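You operate a simulated robot arm through the tools that you are given. There is no shell and no other tool.

Carry out the task below with a simulated robot arm. There is one attempt and no reset: what you move stays moved.

JOB
Change over to the white mouse and click TEST with it.
Fine: black receiver from port 3 into the small tray, white receiver into that port; mouse on the pad; MOUSE OK shows.

It is judged by the outcome, as a careful person would: the job done as asked, and still so three seconds after it is handed in. It fails if anything else is knocked over, pushed out of place, dropped, spilled or broken.

ROBOT AND FRAMES
A 6-joint arm with a two-finger parallel gripper, fixed in place. Base frame: the origin is at the foot of the arm, x ahead of it, y to its left, z up; the work surface is at about z = 0.92. Lengths are in m, angles in rad, forces in N, time in s.
With the tool pointing down near the work surface it reaches from about 0.3 to 0.66 m from the base axis. Its first joint turns from -2.007 to 2.007 rad. Payload 3.43 kg.
Tool frame: the origin (TCP) lies between the finger pads and is the grasp point; the fingertips stand 0.034 m ahead of it; z points along the fingers, y is the line along which they close. The gripper opens to 0.128 m. The fingers are 0.024 m wide and 0.012 m thick; the gripper's body (0.048 by 0.13 m) begins 0.096 m behind the TCP.
Orientation is told as [roll, pitch, yaw] about the base's x, y, z axes, in that order, counted from this pose: with the fingers straight down and closing along the base's y, the tool's x points along the base's -x, its y along +y and its z along -z.

CONTROLS
- The arm moves only by the tool play_rows. Its argument "steps" is a list of rows, each an object (a shift or turn left out is 0, a gripper value left out holds the last) with "delta_pos": the shift along the base's x, y, z in units of 500 mm (1.0 is 500 mm), a list of three; "dr": the turn, a rotation vector about the base's x, y, z in units of 60 degrees (1.0 is 60 degrees), a list of three; "gripper": the opening, from 0 (shut) to 1 (fully open). In form: [{"delta_pos": [dx, dy, dz], "dr": [wx, wy, wz], "gripper": gripper}, ...]. A call has 1 to 20 rows; each row is the pose to reach, as a shift and turn from the pose commanded when the call began. A call with a number of a shift or a turn outside -1 to 1 is refused whole. A row lasts 0.2 s, in which the tool goes at most 0.05 m and 0.15 rad; a call with a longer step from one row to the next is refused whole, and so is a gripper value outside its range. Where a pose cannot be reached the arm comes as near as it can. A force on the tool above 40 N (or 10 N above the force at the start of the call, whichever is more), or a blocked arm, ends the call early, and 0.2 s more pass. Each finger travels about 0.153 m/s and halts on what it meets, pressing with about 37 N; the grip force reading is that of the motor and also rises with nothing between the fingers. The clock runs only during rows and for 0.2 s after the last one: add rows that repeat a pose to give the fingers time. The reply holds the time, the measured pose of the TCP, the force on the tool along the base axes, the opening and the grip force, in the units named above and with some noise, with the torque about the TCP (base axes, N m) and any sound that the robot's microphone picked up, and new pictures: "show" is both (left out), scene, wrist or none.
- Cameras (640 x 400 px; columns grow to the right, rows downward): "scene" is fixed at [0.2259, 0.5047, 1.4858]; the picture's right is [-0.66, -0.75, 0.00], its down [-0.51, 0.45, -0.73] and it looks along [0.55, -0.48, -0.68] (base axes); focal length 232 px, centre (320, 200). "wrist" rides on the gripper at [0.076, -0.011, -0.16] in the tool frame; the picture's right is [0.15, 0.99, 0.00], its down [-0.88, 0.13, -0.46] and it looks along [-0.45, 0.07, 0.89] (tool axes); focal length 234 px, centre (320, 200).
- move_column(by): slides the trunk up (or, below 0, down) by that many m; the arm rides with it, the base frame stays. It gives what a move gives, with no picture.
- measure_at(camera, pixels): for up to 12 pixels [column, row] of the newest picture of that camera ("zoom" is the newest enlarged one), the place [x, y, z] in the base frame of the surface seen there, good to about 0.003 m, but the place of the scene camera against the robot may be out by one fixed shift of up to 0.012 m in any direction. The clock stands still meanwhile.
- enlarge(camera, box): a new picture of the part [left, top, right, bottom] of that camera's present view, enlarged. The clock stands still meanwhile.
- finish_job(): hands the job in; it is judged then, once.

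Leave the gripper open and the arm clear of the work at the hand-in unless told otherwise.

The tools are called after "Emit:" as name(argument=value, ...) on one line, values as JSON. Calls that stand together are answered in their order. play_rows: Moves the arm, as the interface text tells. Its arguments: {"type":"object","properties":{"steps":{"type":"array","items":{"type":"object","properties":{"delta_pos":{"type":"array","items":{"type":"number"}},"dr":{"type":"array","items":{"type":"number"}},"gripper":{"type":"number"}}}},"show":{"type":"string","enum":["both","scene","wrist","none"]}},"required":["steps"]} The other tools are called the same way: move_column (by) slides the trunk up or down; measure_at (camera, pixels) gives the place of the surface under pixels of a picture; enlarge (camera, box) takes an enlarged picture of a part of a camera's view; finish_job () hands the job in.

At the start:

```text
t: 0.0
tool_pos: [0.454, -0.141, 1.287]
tcp_rot: [0.002, 0.0, 0.0]
contact_force: [-0.1, -0.1, 0.7]
ft_torque: [-0.03, 0.02, -0.01]
width: 0.128
grip_force: 0.0
trunk travel left (down, up): [-0.925, 0.065]
```

scene: 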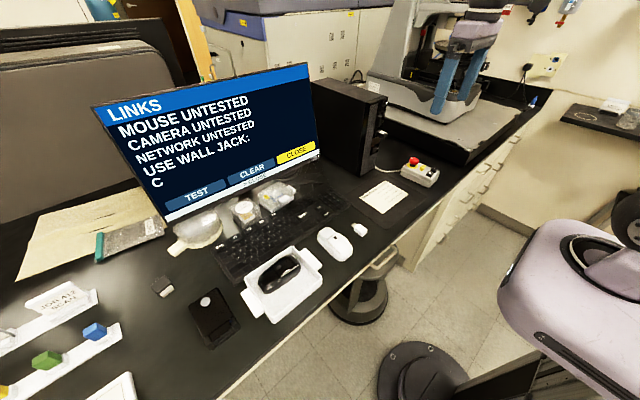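
wrist: 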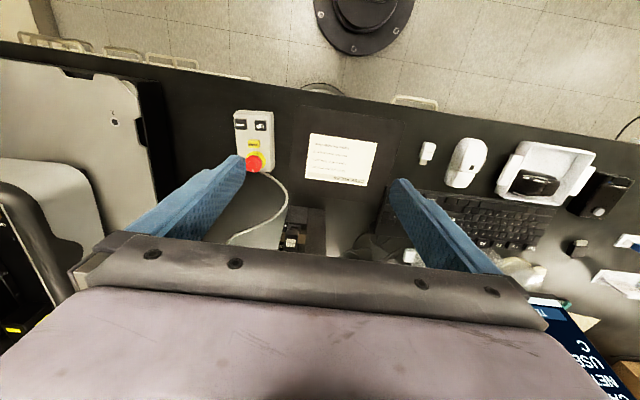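

I see a monitor showing LINKS / MOUSE UNTESTED, a white mouse near (335,243) and a small white receiver near (360,229). A black mouse sits in a tray near (280,275), there is a card at (382,197), and a PC tower at (345,125). I'll enlarge these areas to find the ports, the receivers and the small tray.

Emit:
enlarge(camera="scene", box=[220, 180, 420, 320])

Emit:
enlarge(camera="scene", box=[290, 60, 450, 220])

Emit:
enlarge(camera="wrist", box=[220, 90, 440, 270])

Emit:
enlarge(camera="wrist", box=[400, 110, 640, 290])

Emit:
enlarge(camera="scene", box=[0, 200, 260, 400])

Emit:
enlarge(camera="scene", box=[80, 50, 330, 220])

```text
2.86 times, centred on (320, 250) of scene
```

zoom: 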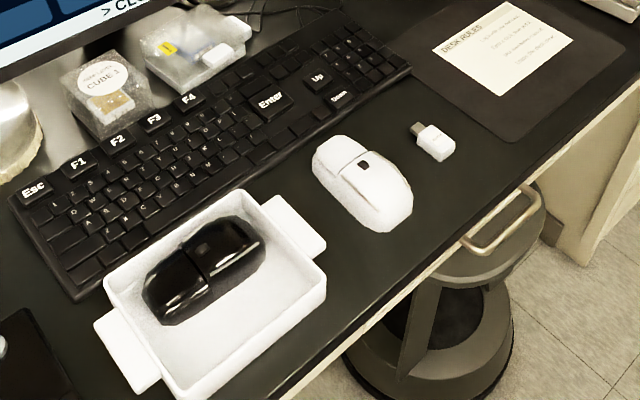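

```text
2.50 times, centred on (370, 140) of scene
```

zoom: 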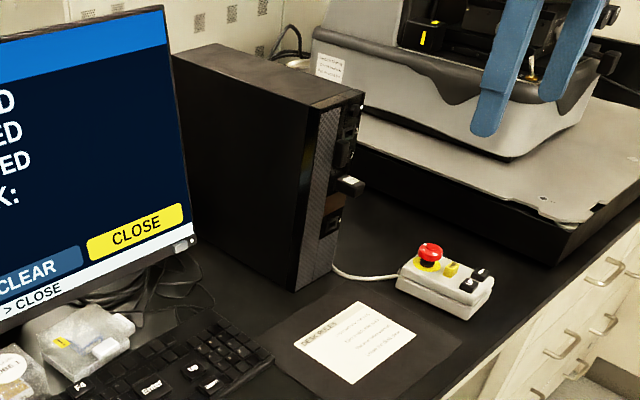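

```text
2.22 times, centred on (330, 180) of wrist
```

zoom: 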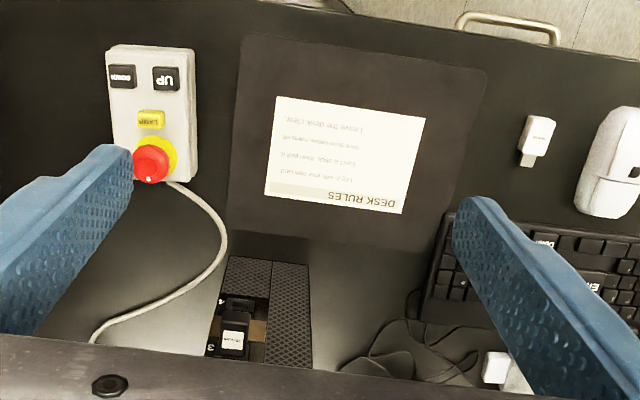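

```text
2.22 times, centred on (520, 200) of wrist
```

zoom: 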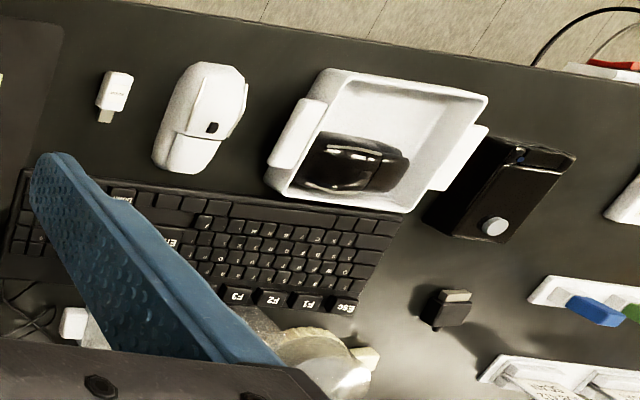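

```text
2.00 times, centred on (130, 300) of scene
```

zoom: 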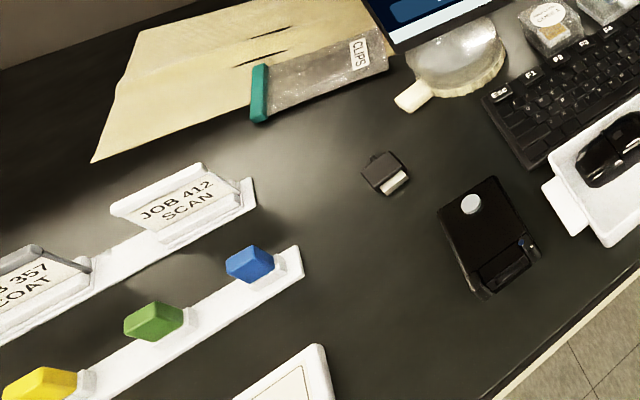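

```text
2.35 times, centred on (205, 135) of scene
```

zoom: 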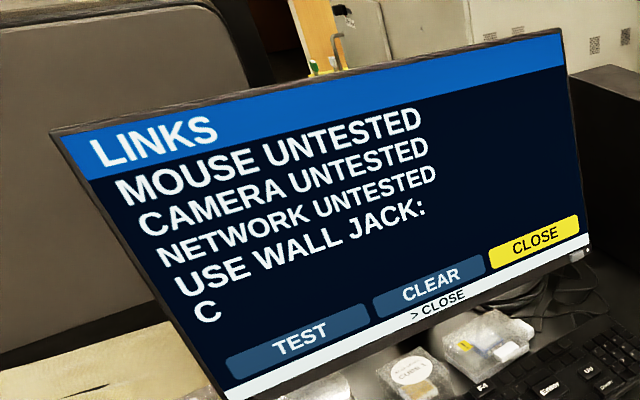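

I'll measure the key objects to build a map: mouse, receiver, tray, pad, card, tower and the unknown black items.

Emit:
measure_at(camera="scene", pixels=[[335, 243], [360, 230], [354, 226], [280, 275], [306, 290], [382, 197], [382, 220], [382, 147], [377, 106], [162, 286], [205, 302], [128, 385]])

Emit:
measure_at(camera="wrist", pixels=[[427, 152], [468, 162], [340, 160], [310, 115], [387, 125], [375, 190], [300, 180], [300, 243], [292, 240], [546, 185], [600, 195], [580, 246]])

Emit:
enlarge(camera="scene", box=[340, 90, 420, 160])

Emit:
enlarge(camera="wrist", box=[290, 120, 390, 200])

Emit:
enlarge(camera="wrist", box=[270, 200, 350, 260])

Emit:
enlarge(camera="scene", box=[340, 170, 420, 230])

```text
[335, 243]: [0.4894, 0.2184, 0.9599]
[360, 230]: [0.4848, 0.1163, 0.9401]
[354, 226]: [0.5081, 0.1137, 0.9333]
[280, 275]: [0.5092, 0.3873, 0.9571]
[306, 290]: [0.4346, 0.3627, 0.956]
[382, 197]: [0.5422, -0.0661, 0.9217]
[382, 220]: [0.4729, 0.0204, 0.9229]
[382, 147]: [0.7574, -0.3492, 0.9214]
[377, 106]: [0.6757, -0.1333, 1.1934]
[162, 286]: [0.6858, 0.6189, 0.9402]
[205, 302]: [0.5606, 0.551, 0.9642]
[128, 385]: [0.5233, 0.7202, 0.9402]
```

```text
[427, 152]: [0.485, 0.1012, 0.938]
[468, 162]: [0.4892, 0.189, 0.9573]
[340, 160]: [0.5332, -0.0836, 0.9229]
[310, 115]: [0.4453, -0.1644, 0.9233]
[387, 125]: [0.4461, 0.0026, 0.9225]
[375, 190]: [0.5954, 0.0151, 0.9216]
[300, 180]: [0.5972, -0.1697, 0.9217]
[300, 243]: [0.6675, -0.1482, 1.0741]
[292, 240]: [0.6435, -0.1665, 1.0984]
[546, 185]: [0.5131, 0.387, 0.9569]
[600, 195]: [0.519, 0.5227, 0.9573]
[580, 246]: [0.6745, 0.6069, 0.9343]
```

```text
5.71 times, centred on (380, 125) of scene
```

zoom: 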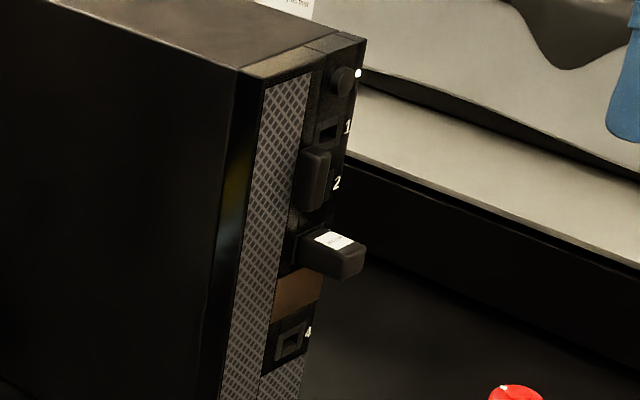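

```text
5.00 times, centred on (340, 160) of wrist
```

zoom: 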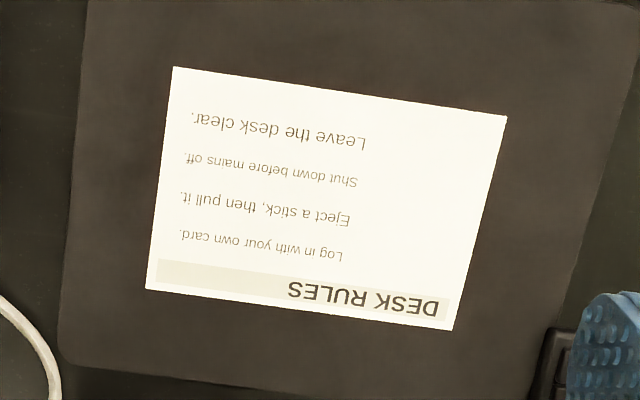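

```text
6.67 times, centred on (310, 230) of wrist
```

zoom: 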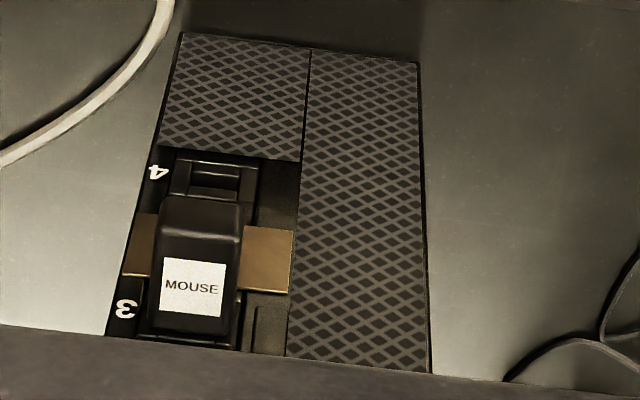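

```text
6.67 times, centred on (380, 200) of scene
```

zoom: 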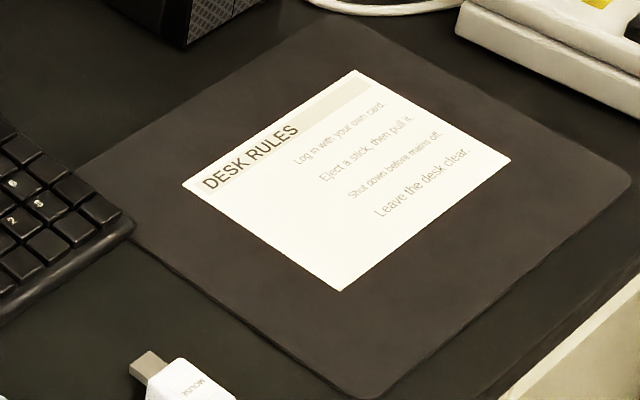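

The black receiver in port 3 is labelled MOUSE, with its label upward, and sticks out toward -x at about x=0.64, y=-0.16, z=1.09. The white receiver lies at about (0.485, 0.10) with its plug toward +x. The small tray isn't clearly identified yet, so I'll swing the arm left at the same height to look down on the left half of the desk.

Emit:
play_rows(steps=[{"delta_pos": [0, 0.1, 0]}, {"delta_pos": [0, 0.2, 0]}, {"delta_pos": [0, 0.3, 0]}, {"delta_pos": [0, 0.4, 0]}, {"delta_pos": [0, 0.5, 0]}, {"delta_pos": [-0.04, 0.6, 0]}, {"delta_pos": [-0.08, 0.69, 0]}, {"delta_pos": [-0.12, 0.78, 0]}, {"delta_pos": [-0.15, 0.87, 0]}, {"delta_pos": [-0.18, 0.96, 0]}, {"delta_pos": [-0.18, 0.96, 0]}])

```text
refused: row 6 steps farther than a row can; nothing moved
```

The call was refused because row 6 was slightly too long a step. I'll repeat it with shorter steps.

Emit:
play_rows(steps=[{"delta_pos": [0, 0.09, 0]}, {"delta_pos": [0, 0.18, 0]}, {"delta_pos": [0, 0.27, 0]}, {"delta_pos": [0, 0.36, 0]}, {"delta_pos": [0, 0.45, 0]}, {"delta_pos": [-0.03, 0.54, 0]}, {"delta_pos": [-0.06, 0.63, 0]}, {"delta_pos": [-0.09, 0.72, 0]}, {"delta_pos": [-0.12, 0.81, 0]}, {"delta_pos": [-0.15, 0.9, 0]}, {"delta_pos": [-0.18, 0.98, 0]}, {"delta_pos": [-0.18, 0.98, 0]}])

```text
t: 2.6
tool_pos: [0.3646, 0.3455, 1.2881]
tcp_rot: [-0.001, -0.001, -0.001]
contact_force: [0.2, 0.4, 0.0]
ft_torque: [-0.02, 0.01, -0.02]
width: 0.128
grip_force: 0.1
trunk travel left (down, up): [-0.925, 0.065]
```

scene: 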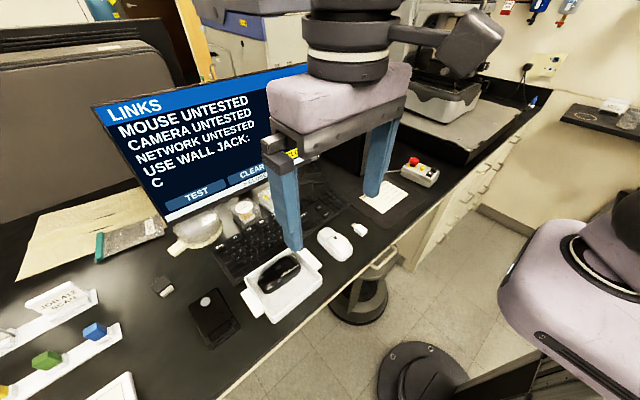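
wrist: 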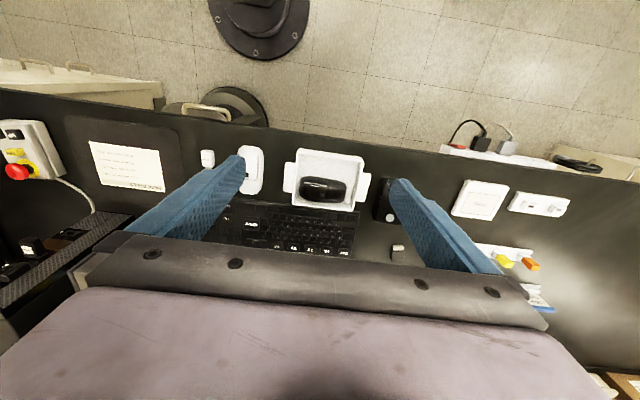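

I can now see a square white item at (480,200), another at (540,205), and the black-mouse tray at (327,180). I'll enlarge these to identify them.

Emit:
enlarge(camera="wrist", box=[380, 130, 600, 310])

Emit:
enlarge(camera="wrist", box=[190, 130, 400, 270])

Emit:
measure_at(camera="wrist", pixels=[[480, 200], [465, 182], [508, 187], [500, 218], [454, 212], [484, 183], [322, 188], [345, 200], [300, 165], [330, 168], [540, 205], [398, 247]])

```text
2.22 times, centred on (490, 220) of wrist
```

zoom: 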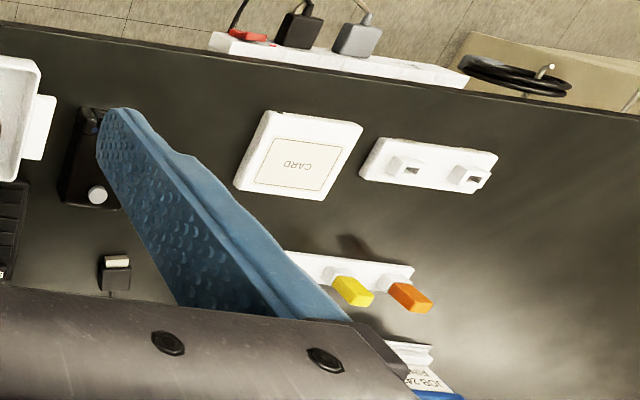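

```text
2.86 times, centred on (295, 200) of wrist
```

zoom: 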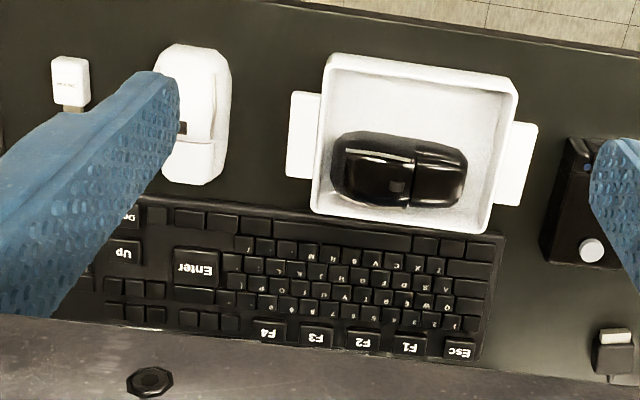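

```text
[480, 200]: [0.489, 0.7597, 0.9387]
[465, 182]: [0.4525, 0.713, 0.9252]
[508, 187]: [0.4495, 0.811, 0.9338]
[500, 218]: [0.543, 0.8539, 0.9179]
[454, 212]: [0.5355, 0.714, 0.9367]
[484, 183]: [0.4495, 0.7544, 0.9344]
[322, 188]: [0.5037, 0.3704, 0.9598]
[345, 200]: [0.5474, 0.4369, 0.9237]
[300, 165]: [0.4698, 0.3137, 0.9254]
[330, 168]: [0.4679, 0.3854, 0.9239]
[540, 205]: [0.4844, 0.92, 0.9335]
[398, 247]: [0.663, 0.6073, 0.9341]
```

The only tray is the white one holding the black mouse, with free floor at its front (wrist about (327,165)), so that is the small tray. Next I'll return to the right and tilt the fingers 45° forward, so the camera looks at the ports from in front.

Emit:
play_rows(steps=[{"delta_pos": [0.01, -0.09, 0], "dr": [0, -0.1, 0]}, {"delta_pos": [0.02, -0.18, 0], "dr": [0, -0.2, 0]}, {"delta_pos": [0.03, -0.27, 0], "dr": [0, -0.3, 0]}, {"delta_pos": [0.04, -0.36, 0], "dr": [0, -0.4, 0]}, {"delta_pos": [0.05, -0.45, 0], "dr": [0, -0.5, 0]}, {"delta_pos": [0.06, -0.54, -0.02], "dr": [0, -0.6, 0]}, {"delta_pos": [0.07, -0.63, -0.04], "dr": [0, -0.7, 0]}, {"delta_pos": [0.08, -0.72, -0.06], "dr": [0, -0.75, 0]}, {"delta_pos": [0.09, -0.8, -0.1], "dr": [0, -0.75, 0]}, {"delta_pos": [0.1, -0.88, -0.14], "dr": [0, -0.75, 0]}, {"delta_pos": [0.1, -0.95, -0.18], "dr": [0, -0.75, 0]}, {"delta_pos": [0.1, -1.0, -0.22], "dr": [0, -0.75, 0]}, {"delta_pos": [0.1, -1.0, -0.22], "dr": [0, -0.75, 0]}])

```text
t: 5.4
tool_pos: [0.4148, -0.1544, 1.1749]
tcp_rot: [0.001, -0.788, -0.005]
contact_force: [-0.2, -0.2, -0.4]
ft_torque: [-0.03, 0.0, -0.01]
width: 0.1281
grip_force: 0.1
out of reach, approached as far as the arm can: row 5, 6, 7, 8, 9, 10
trunk travel left (down, up): [-0.925, 0.065]
```

scene: 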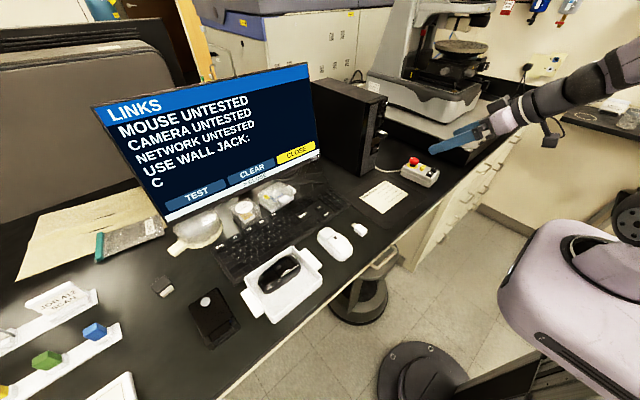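
wrist: 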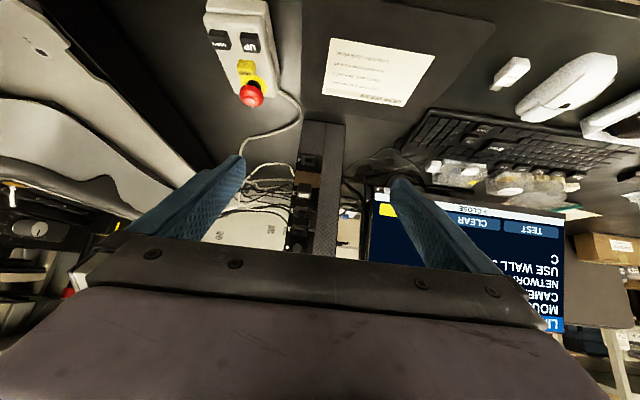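

The ports are at about (302,200) in the wrist view, which is upside down. I'll enlarge and measure them from both cameras.

Emit:
enlarge(camera="wrist", box=[270, 110, 370, 260])

Emit:
enlarge(camera="scene", box=[350, 95, 410, 165])

```text
2.67 times, centred on (320, 185) of wrist
```

zoom: 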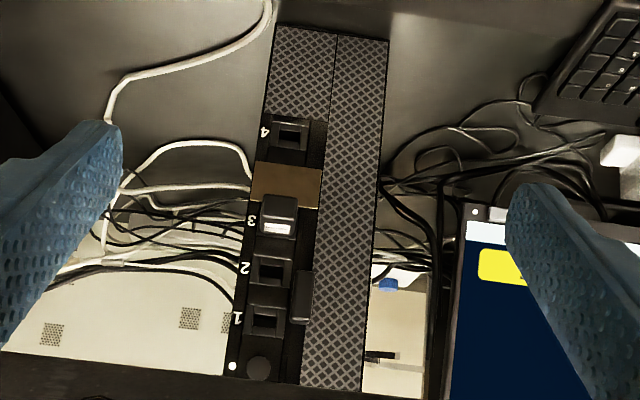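

```text
5.71 times, centred on (380, 130) of scene
```

zoom: 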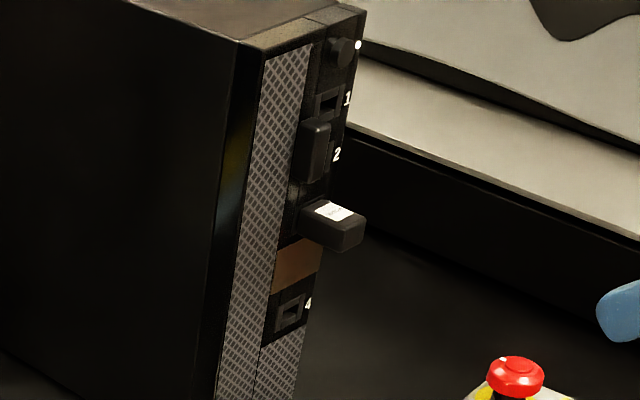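

Ports 1, 2 and 4 are empty, and the black receiver is in port 3. A black block protrudes on the +y side near ports 1 and 2. I'll measure these points.

Emit:
measure_at(camera="zoom", pixels=[[328, 102], [318, 150], [330, 214], [350, 243], [318, 238], [295, 265], [290, 310], [345, 55], [330, 240], [305, 205], [262, 300], [240, 380]])

Emit:
measure_at(camera="wrist", pixels=[[310, 191], [304, 195], [304, 201], [302, 211], [300, 230], [308, 160], [313, 222], [306, 178], [330, 200], [296, 214], [293, 193], [327, 128]])

Emit:
enlarge(camera="wrist", box=[280, 150, 340, 240])

```text
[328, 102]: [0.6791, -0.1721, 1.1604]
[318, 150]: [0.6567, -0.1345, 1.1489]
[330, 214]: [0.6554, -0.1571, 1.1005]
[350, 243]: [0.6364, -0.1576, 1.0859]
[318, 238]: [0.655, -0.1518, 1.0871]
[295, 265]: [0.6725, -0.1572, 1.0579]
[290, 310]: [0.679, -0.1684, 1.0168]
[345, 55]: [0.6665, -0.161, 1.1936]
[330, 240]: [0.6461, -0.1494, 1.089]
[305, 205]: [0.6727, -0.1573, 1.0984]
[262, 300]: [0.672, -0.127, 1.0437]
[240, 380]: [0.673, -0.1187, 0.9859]
```

```text
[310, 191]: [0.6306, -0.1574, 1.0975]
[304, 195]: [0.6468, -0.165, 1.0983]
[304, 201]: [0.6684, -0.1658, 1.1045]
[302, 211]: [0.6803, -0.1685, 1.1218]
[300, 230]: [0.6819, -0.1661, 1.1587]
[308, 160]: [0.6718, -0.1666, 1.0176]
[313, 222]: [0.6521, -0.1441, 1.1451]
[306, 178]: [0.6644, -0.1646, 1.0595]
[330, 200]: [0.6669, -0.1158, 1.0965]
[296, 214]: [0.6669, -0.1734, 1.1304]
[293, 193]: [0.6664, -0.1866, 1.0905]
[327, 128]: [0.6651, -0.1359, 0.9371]
```

```text
4.44 times, centred on (310, 195) of wrist
```

zoom: 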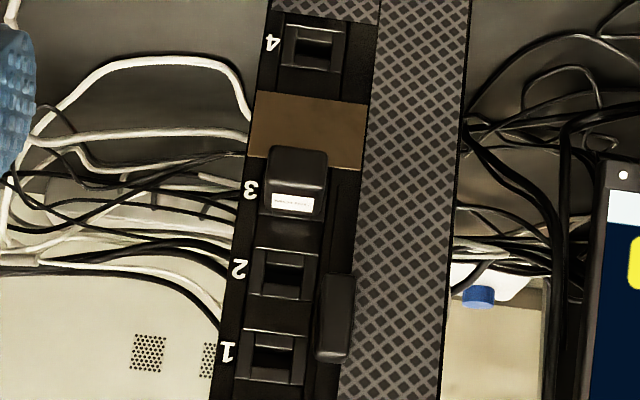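

I'll measure the edges of the black receiver in the enlarged wrist view.

Emit:
measure_at(camera="zoom", pixels=[[275, 160], [322, 160], [298, 152], [298, 190], [270, 190], [325, 190], [270, 212], [320, 212], [285, 275], [275, 355], [316, 52], [298, 175]])

Emit:
measure_at(camera="wrist", pixels=[[510, 75], [497, 84], [520, 65], [509, 62], [516, 84], [568, 88]])

Emit:
enlarge(camera="wrist", box=[470, 40, 640, 140])

```text
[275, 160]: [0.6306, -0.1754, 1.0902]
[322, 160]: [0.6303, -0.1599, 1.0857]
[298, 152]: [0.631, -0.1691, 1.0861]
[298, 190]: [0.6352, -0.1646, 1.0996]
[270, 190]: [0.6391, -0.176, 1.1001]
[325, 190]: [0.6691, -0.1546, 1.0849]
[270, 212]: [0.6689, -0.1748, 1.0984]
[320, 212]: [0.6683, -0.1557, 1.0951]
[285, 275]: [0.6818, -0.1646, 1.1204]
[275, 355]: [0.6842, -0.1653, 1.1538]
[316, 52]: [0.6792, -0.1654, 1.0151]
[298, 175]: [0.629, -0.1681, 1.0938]
```

```text
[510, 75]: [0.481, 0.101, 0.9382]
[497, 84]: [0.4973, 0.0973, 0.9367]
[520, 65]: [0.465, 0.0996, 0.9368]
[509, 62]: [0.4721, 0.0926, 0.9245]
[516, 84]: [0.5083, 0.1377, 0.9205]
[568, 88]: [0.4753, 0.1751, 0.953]
```

```text
3.76 times, centred on (555, 90) of wrist
```

zoom: 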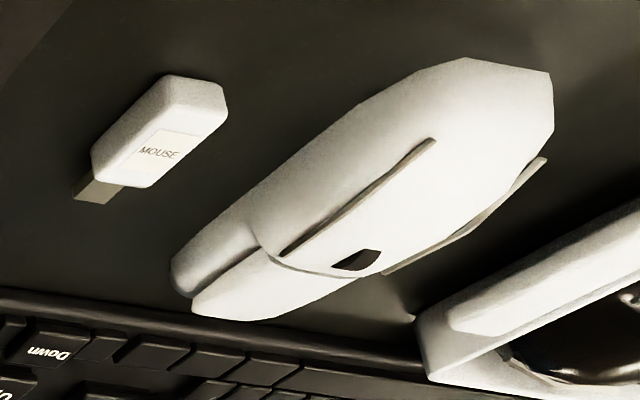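

The black receiver spans x 0.629–0.668, y -0.176 to -0.156 (centre about -0.166), with its top at z about 1.099. The white receiver lies label-up with its plug toward +x, so the same 30° forward tilt will work for both the pick and the insertion. I'll move to a standoff in front of port 3 at 30° tilt, with the gripper half open.

Emit:
play_rows(steps=[{"delta_pos": [0.04, -0.005, -0.03], "dr": [0, 0.08, 0], "gripper": 0.5}, {"delta_pos": [0.09, -0.01, -0.06], "dr": [0, 0.16, 0]}, {"delta_pos": [0.14, -0.015, -0.09], "dr": [0, 0.25, 0]}, {"delta_pos": [0.2, -0.02, -0.12], "dr": [0, 0.25, 0]}, {"delta_pos": [0.24, -0.023, -0.14], "dr": [0, 0.25, 0]}, {"delta_pos": [0.24, -0.023, -0.14], "dr": [0, 0.25, 0]}])

```text
t: 6.8
tool_pos: [0.5342, -0.1643, 1.1073]
tcp_rot: [0.0, -0.524, 0.0]
contact_force: [-0.7, -0.4, 0.1]
ft_torque: [-0.01, -0.03, -0.02]
width: 0.0639
grip_force: 0.0
trunk travel left (down, up): [-0.925, 0.065]
```

scene: 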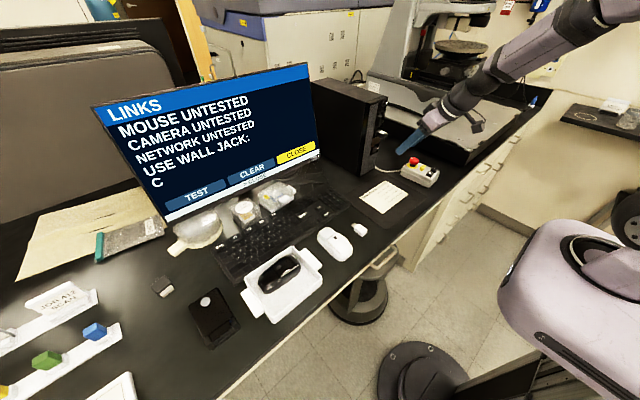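
wrist: 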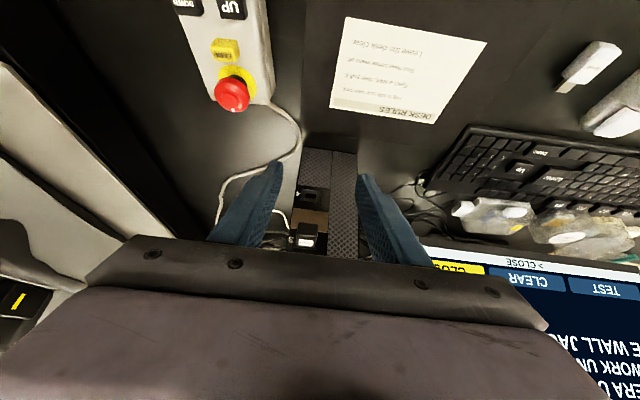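

The receiver's rear face is visible near (306,233) in the wrist view. I'll enlarge and measure it again from this closer position.

Emit:
enlarge(camera="wrist", box=[280, 180, 345, 250])

```text
5.71 times, centred on (312, 215) of wrist
```

zoom: 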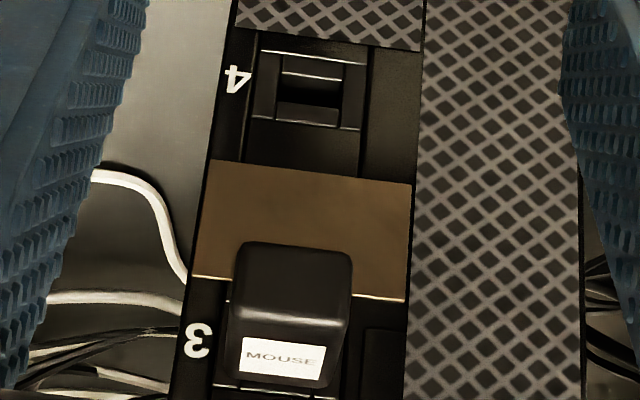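

Emit:
measure_at(camera="zoom", pixels=[[240, 280], [350, 285], [295, 250], [295, 312], [295, 330], [230, 370], [340, 375], [300, 375], [270, 65], [345, 65], [300, 285], [300, 200]])

```text
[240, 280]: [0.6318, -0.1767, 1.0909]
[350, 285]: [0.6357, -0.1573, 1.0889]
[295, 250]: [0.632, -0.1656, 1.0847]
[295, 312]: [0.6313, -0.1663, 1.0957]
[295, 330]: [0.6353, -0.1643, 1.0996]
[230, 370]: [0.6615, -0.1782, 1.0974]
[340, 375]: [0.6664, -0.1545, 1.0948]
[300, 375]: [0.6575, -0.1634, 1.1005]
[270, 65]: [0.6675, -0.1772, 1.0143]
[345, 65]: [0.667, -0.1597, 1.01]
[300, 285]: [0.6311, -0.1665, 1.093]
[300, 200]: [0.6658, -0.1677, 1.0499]
```

The receiver's centre is at about y=-0.167, z=1.091, with its rear face at x=0.631. I'll advance straight along +x so the finger tips straddle its rear half.

Emit:
play_rows(steps=[{"delta_pos": [0.06, -0.003, 0]}, {"delta_pos": [0.12, -0.003, 0]}, {"delta_pos": [0.16, -0.003, 0]}, {"delta_pos": [0.185, -0.003, 0]}, {"delta_pos": [0.197, -0.003, 0]}, {"delta_pos": [0.197, -0.003, 0]}])

```text
t: 8.2
tool_pos: [0.6325, -0.1654, 1.1068]
tcp_rot: [0.002, -0.524, -0.001]
contact_force: [-0.3, 0.5, -0.9]
ft_torque: [-0.05, -0.02, 0.01]
width: 0.0639
grip_force: 0.0
trunk travel left (down, up): [-0.925, 0.065]
```

scene: 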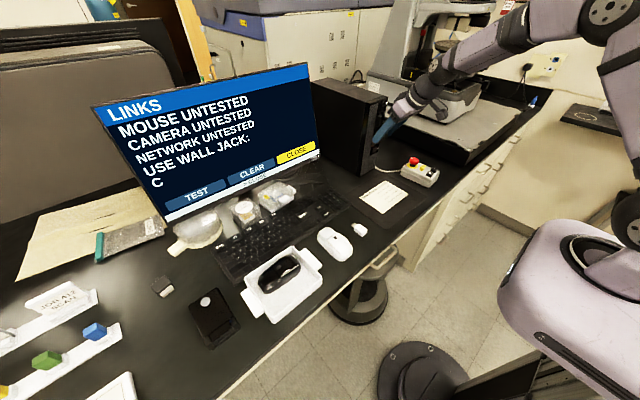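
wrist: 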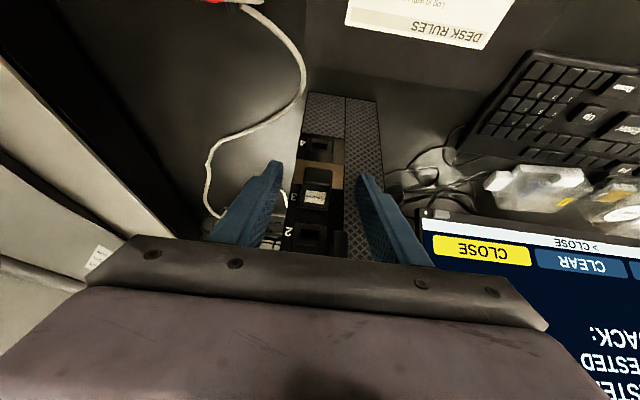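

The receiver sits between the fingers, centred at about (316,190). Closing the gripper on it now.

Emit:
play_rows(steps=[{"gripper": 0.3}, {"gripper": 0.2}, {"gripper": 0.1}, {"gripper": 0.0}, {"gripper": 0.0}, {"gripper": 0.0}])

Emit:
enlarge(camera="wrist", box=[260, 130, 380, 250])

```text
t: 9.6
tool_pos: [0.6325, -0.1671, 1.1069]
tcp_rot: [0.003, -0.525, -0.003]
contact_force: [-1.2, -11.2, 0.4]
ft_torque: [-0.11, -0.03, -0.11]
width: 0.0226
grip_force: 37.0
trunk travel left (down, up): [-0.925, 0.065]
```

scene: 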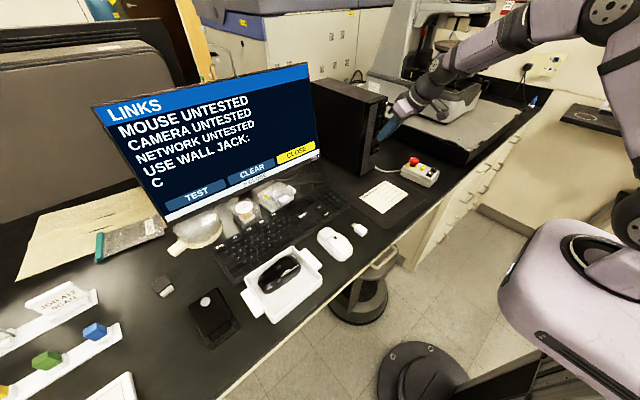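
wrist: 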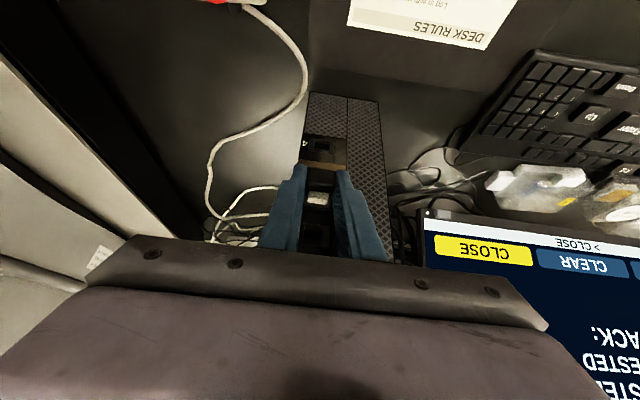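

```text
3.33 times, centred on (320, 190) of wrist
```

zoom: 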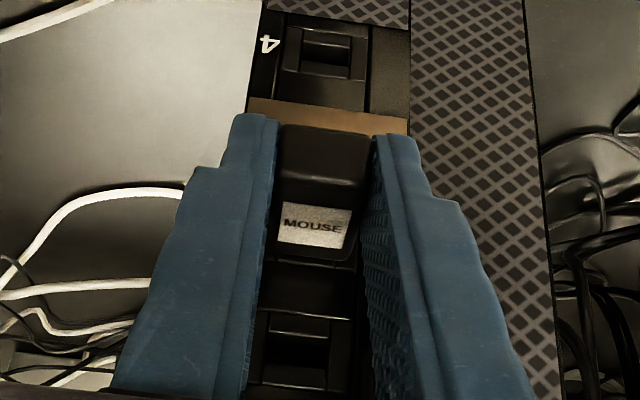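

The grip holds at a width of 22.6 mm and 37 N, with an 11 N sideways load that suggests a 1–2 mm offset. I'll shift slightly toward -y and then pull straight back along -x.

Emit:
play_rows(steps=[{"delta_pos": [0, -0.002, 0], "gripper": 0}, {"delta_pos": [-0.01, -0.002, 0]}, {"delta_pos": [-0.02, -0.002, 0]}, {"delta_pos": [-0.03, -0.002, 0]}, {"delta_pos": [-0.045, -0.002, 0]}, {"delta_pos": [-0.06, -0.002, 0]}, {"delta_pos": [-0.09, -0.002, 0]}, {"delta_pos": [-0.13, -0.002, 0]}, {"delta_pos": [-0.17, -0.002, 0]}, {"delta_pos": [-0.17, -0.002, 0]}])

Emit:
enlarge(camera="wrist", box=[260, 130, 380, 250])

```text
t: 11.8
tool_pos: [0.5499, -0.1664, 1.1055]
tcp_rot: [0.0, -0.524, -0.001]
contact_force: [0.2, -0.6, -0.4]
ft_torque: [-0.02, 0.05, -0.01]
width: 0.0226
grip_force: 37.3
trunk travel left (down, up): [-0.925, 0.065]
```

scene: 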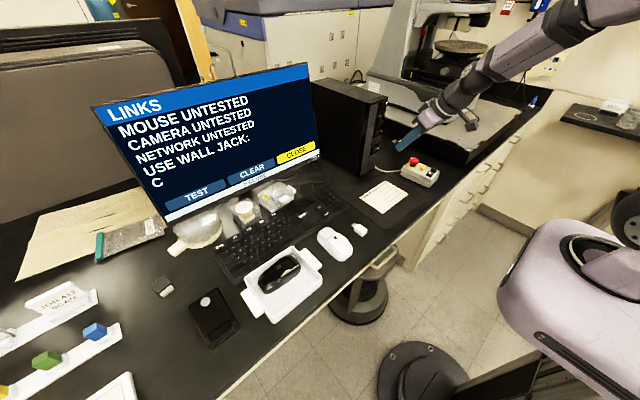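
wrist: 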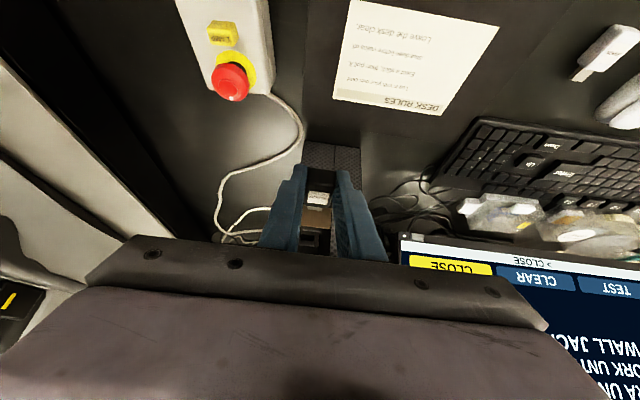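

```text
3.33 times, centred on (320, 190) of wrist
```

zoom: 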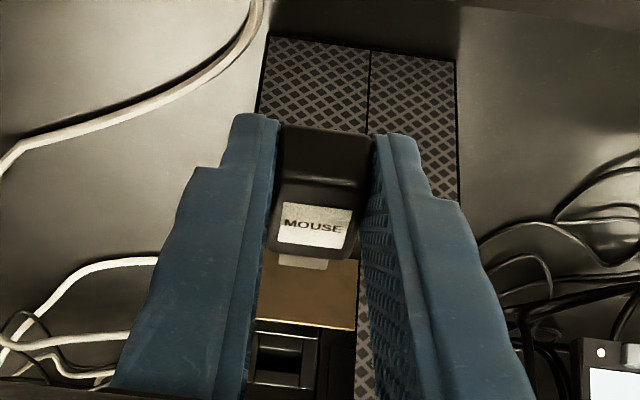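

The receiver came free of port 3, held with its label up. I'll back off and carry it left toward the tray, staying high.

Emit:
play_rows(steps=[{"delta_pos": [-0.06, 0.0, 0.02], "gripper": 0}, {"delta_pos": [-0.12, 0.06, 0.04]}, {"delta_pos": [-0.17, 0.14, 0.05]}, {"delta_pos": [-0.22, 0.22, 0.06]}, {"delta_pos": [-0.24, 0.31, 0.06]}, {"delta_pos": [-0.26, 0.4, 0.06]}, {"delta_pos": [-0.26, 0.49, 0.06]}, {"delta_pos": [-0.26, 0.58, 0.06]}, {"delta_pos": [-0.26, 0.67, 0.06]}, {"delta_pos": [-0.26, 0.76, 0.06]}, {"delta_pos": [-0.26, 0.85, 0.06]}, {"delta_pos": [-0.26, 0.92, 0.06]}, {"delta_pos": [-0.26, 0.98, 0.06]}, {"delta_pos": [-0.26, 0.98, 0.06]}])

Emit:
enlarge(camera="wrist", box=[230, 60, 430, 200])

```text
t: 14.8
tool_pos: [0.4161, 0.3233, 1.1342]
tcp_rot: [0.0, -0.524, -0.002]
contact_force: [-0.3, -0.1, -0.6]
ft_torque: [0.01, 0.0, 0.01]
width: 0.0228
grip_force: 36.4
trunk travel left (down, up): [-0.925, 0.065]
```

scene: 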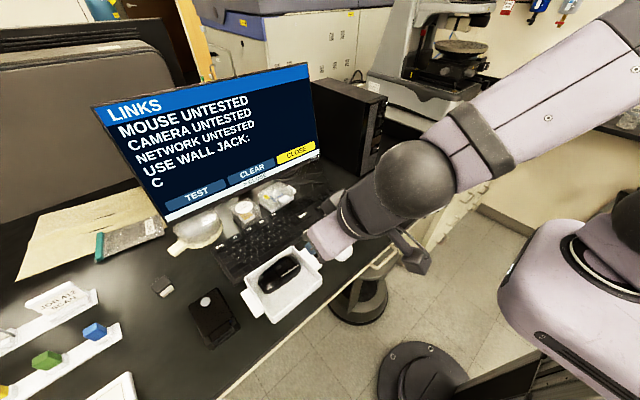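
wrist: 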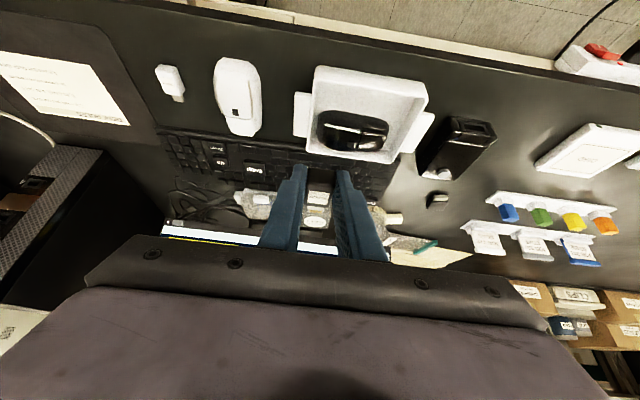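

```text
2.86 times, centred on (330, 130) of wrist
```

zoom: 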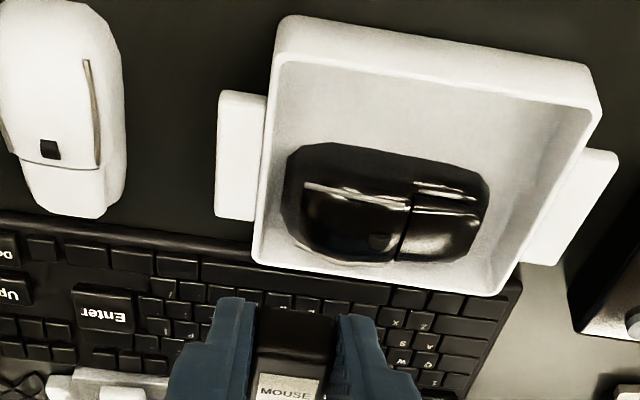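

I have a good view of the tray. I'll measure the rim corners, the floor and the black mouse's extents.

Emit:
measure_at(camera="zoom", pixels=[[283, 62], [592, 108], [262, 255], [500, 288], [350, 130], [440, 130], [500, 150], [530, 190], [320, 160], [475, 185], [395, 160], [510, 220]])

Emit:
measure_at(camera="zoom", pixels=[[300, 75], [300, 100], [300, 130], [420, 95], [420, 110], [560, 150], [540, 140], [440, 80], [290, 200], [480, 250], [340, 250], [490, 215]])

```text
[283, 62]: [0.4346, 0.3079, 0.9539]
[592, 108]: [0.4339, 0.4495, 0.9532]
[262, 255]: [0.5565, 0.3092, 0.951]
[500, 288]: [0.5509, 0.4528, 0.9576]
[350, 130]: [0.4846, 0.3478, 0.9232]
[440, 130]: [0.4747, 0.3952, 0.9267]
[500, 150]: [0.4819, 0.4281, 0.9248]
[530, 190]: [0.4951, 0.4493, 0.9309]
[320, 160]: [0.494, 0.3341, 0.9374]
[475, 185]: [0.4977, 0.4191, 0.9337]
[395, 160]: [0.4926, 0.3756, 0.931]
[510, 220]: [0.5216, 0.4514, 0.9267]
```

```text
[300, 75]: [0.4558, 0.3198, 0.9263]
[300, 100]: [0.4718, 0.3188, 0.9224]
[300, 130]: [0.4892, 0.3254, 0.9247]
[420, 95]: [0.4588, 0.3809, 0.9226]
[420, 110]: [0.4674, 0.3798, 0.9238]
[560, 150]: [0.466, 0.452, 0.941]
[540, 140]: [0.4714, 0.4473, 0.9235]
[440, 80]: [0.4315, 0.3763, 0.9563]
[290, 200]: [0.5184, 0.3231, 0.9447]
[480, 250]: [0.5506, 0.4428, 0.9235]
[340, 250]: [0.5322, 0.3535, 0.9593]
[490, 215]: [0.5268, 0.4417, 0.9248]
```

The tray interior is about x 0.436–0.553, y 0.311–0.450, floor z 0.924, rim 0.956. The black mouse's front edge is at x≈0.49, leaving a 52 mm free strip. The receiver is about 50 mm long, so I'll turn it to lie along y in that strip, with the tool yawed +90° in two calls.

Emit:
play_rows(steps=[{"delta_pos": [0.015, 0.01, 0], "dr": [0, 0, 0.125], "gripper": 0}, {"delta_pos": [0.03, 0.02, 0], "dr": [0, 0, 0.25]}, {"delta_pos": [0.045, 0.03, 0], "dr": [0, 0, 0.375]}, {"delta_pos": [0.06, 0.04, 0], "dr": [0, 0, 0.5]}, {"delta_pos": [0.075, 0.05, 0], "dr": [0, 0, 0.625]}, {"delta_pos": [0.094, 0.054, 0], "dr": [0, 0, 0.75]}], show="none")

Emit:
play_rows(steps=[{"dr": [0, 0, 0.125], "gripper": 0}, {"dr": [0, 0, 0.25]}, {"dr": [0, 0, 0.375]}, {"dr": [0, 0, 0.5], "delta_pos": [0, 0, -0.04]}, {"dr": [0, 0, 0.625], "delta_pos": [0, 0, -0.08]}, {"dr": [0, 0, 0.75], "delta_pos": [0, 0, -0.12]}, {"dr": [0, 0, 0.75], "delta_pos": [0, 0, -0.12]}])

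Emit:
enlarge(camera="wrist", box=[220, 60, 420, 200])

```text
t: 16.2
tool_pos: [0.4657, 0.3499, 1.1358]
tcp_rot: [0.001, -0.524, 0.783]
contact_force: [-0.8, 0.5, -0.9]
ft_torque: [0.02, 0.01, 0.0]
width: 0.0227
grip_force: 36.9
trunk travel left (down, up): [-0.925, 0.065]
```

```text
t: 17.8
tool_pos: [0.4631, 0.3508, 1.0745]
tcp_rot: [0.001, -0.523, 1.57]
contact_force: [-0.4, -0.6, -0.1]
ft_torque: [0.0, -0.04, -0.01]
width: 0.0227
grip_force: 37.3
trunk travel left (down, up): [-0.925, 0.065]
```

scene: 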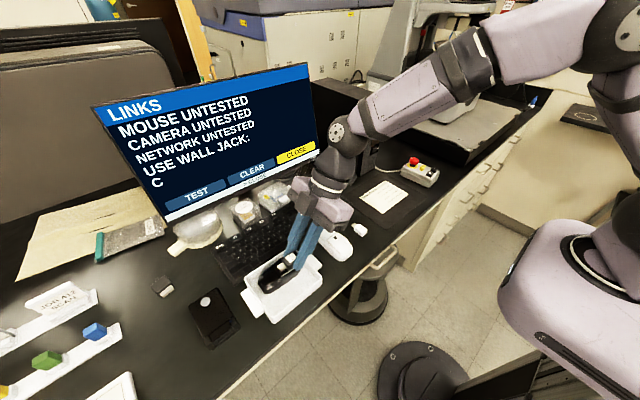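
wrist: 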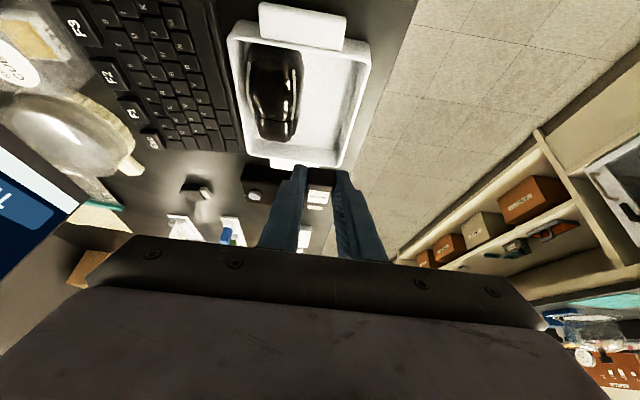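

```text
2.86 times, centred on (320, 130) of wrist
```

zoom: 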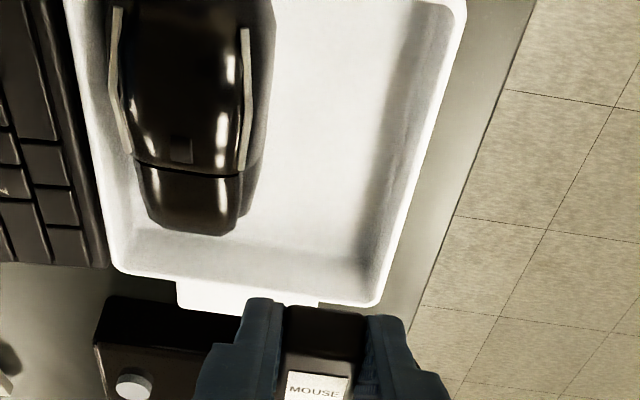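

The free strip is clearly visible here. I'll measure its cross-section: the mouse's side, the floor and the front wall.

Emit:
measure_at(camera="zoom", pixels=[[268, 100], [275, 60], [285, 100], [340, 100], [385, 100], [400, 100], [432, 100], [270, 40], [255, 170], [370, 200], [400, 200], [385, 270]])

```text
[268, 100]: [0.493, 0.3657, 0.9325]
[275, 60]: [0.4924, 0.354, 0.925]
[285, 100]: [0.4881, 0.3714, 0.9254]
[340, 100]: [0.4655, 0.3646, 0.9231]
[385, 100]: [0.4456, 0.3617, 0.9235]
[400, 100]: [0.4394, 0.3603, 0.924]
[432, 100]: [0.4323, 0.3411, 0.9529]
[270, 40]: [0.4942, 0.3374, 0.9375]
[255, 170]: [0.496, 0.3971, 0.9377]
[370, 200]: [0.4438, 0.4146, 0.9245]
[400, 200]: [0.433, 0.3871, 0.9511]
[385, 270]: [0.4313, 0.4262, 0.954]
```

The strip is 57 mm wide (x 0.436–0.493) and the closed fingers span about 47 mm, so it fits. I'll descend until the fingertips are about 3 mm above the tray floor.

Emit:
play_rows(steps=[{"delta_pos": [0.002, 0, -0.05], "gripper": 0}, {"delta_pos": [0.002, 0, -0.1]}, {"delta_pos": [0.002, 0, -0.14]}, {"delta_pos": [0.002, 0, -0.17]}, {"delta_pos": [0.002, 0, -0.195]}, {"delta_pos": [0.002, 0, -0.21]}, {"delta_pos": [0.002, 0, -0.222]}, {"delta_pos": [0.002, 0, -0.222]}])

Emit:
enlarge(camera="wrist", box=[220, 80, 420, 220])

```text
t: 19.6
tool_pos: [0.4657, 0.3509, 0.9633]
tcp_rot: [0.0, -0.523, 1.571]
contact_force: [0.0, 1.0, -1.1]
ft_torque: [-0.02, 0.01, -0.02]
width: 0.0227
grip_force: 36.8
trunk travel left (down, up): [-0.925, 0.065]
```

scene: 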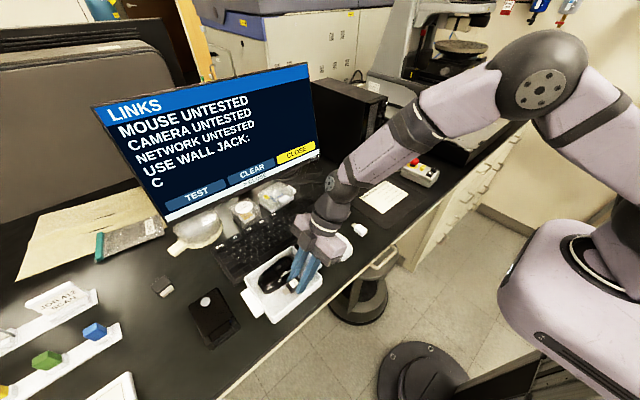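
wrist: 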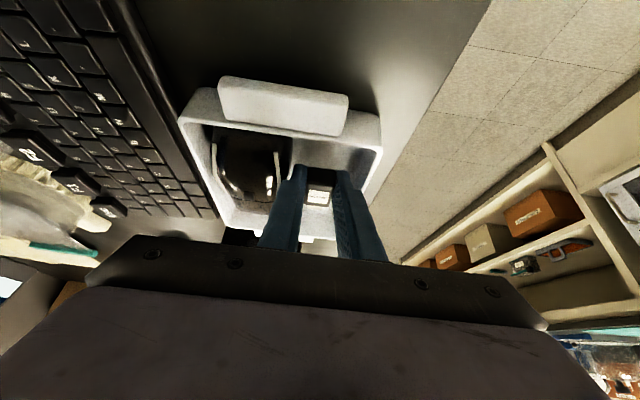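

```text
2.86 times, centred on (320, 150) of wrist
```

zoom: 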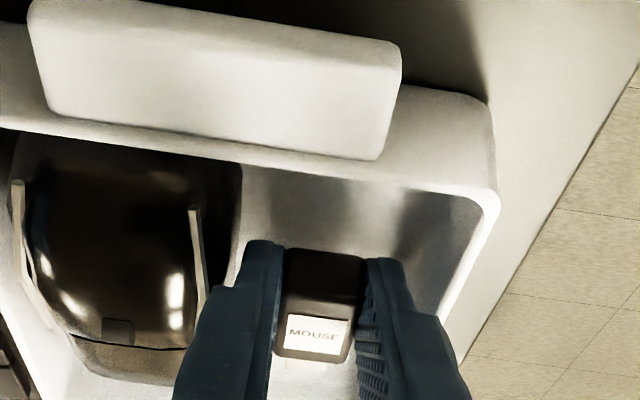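

The receiver is over the strip, with the left finger close to the mouse. I'll shift 1 mm toward the front wall and open just enough to release, about 3.5 mm per finger.

Emit:
play_rows(steps=[{"delta_pos": [-0.003, 0, 0], "gripper": 0}, {"delta_pos": [-0.003, 0, 0], "gripper": 0.195}, {"delta_pos": [-0.003, 0, 0], "gripper": 0.215}, {"delta_pos": [-0.003, 0, 0], "gripper": 0.23}, {"delta_pos": [-0.003, 0, 0], "gripper": 0.23}])

Emit:
enlarge(camera="wrist", box=[220, 80, 420, 220])

```text
t: 20.8
tool_pos: [0.4637, 0.3505, 0.965]
tcp_rot: [-0.001, -0.524, 1.57]
contact_force: [-0.1, 0.7, 0.2]
ft_torque: [-0.04, -0.01, -0.03]
width: 0.0294
grip_force: 0.0
trunk travel left (down, up): [-0.925, 0.065]
```

scene: 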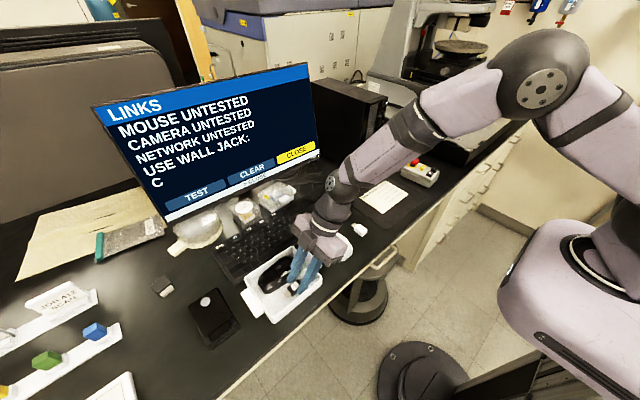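
wrist: 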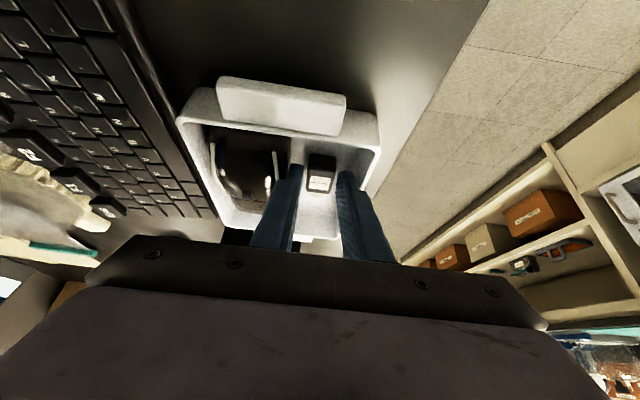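

```text
2.86 times, centred on (320, 150) of wrist
```

zoom: 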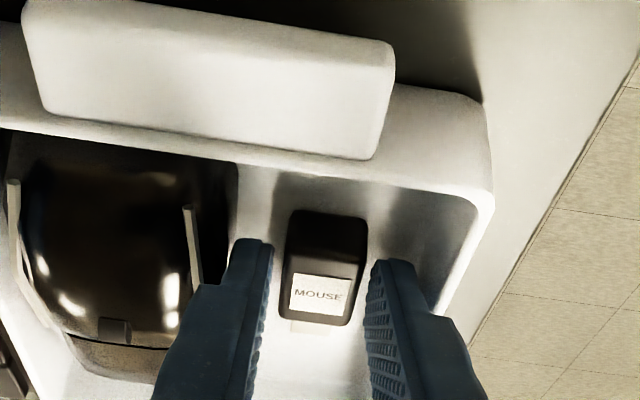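

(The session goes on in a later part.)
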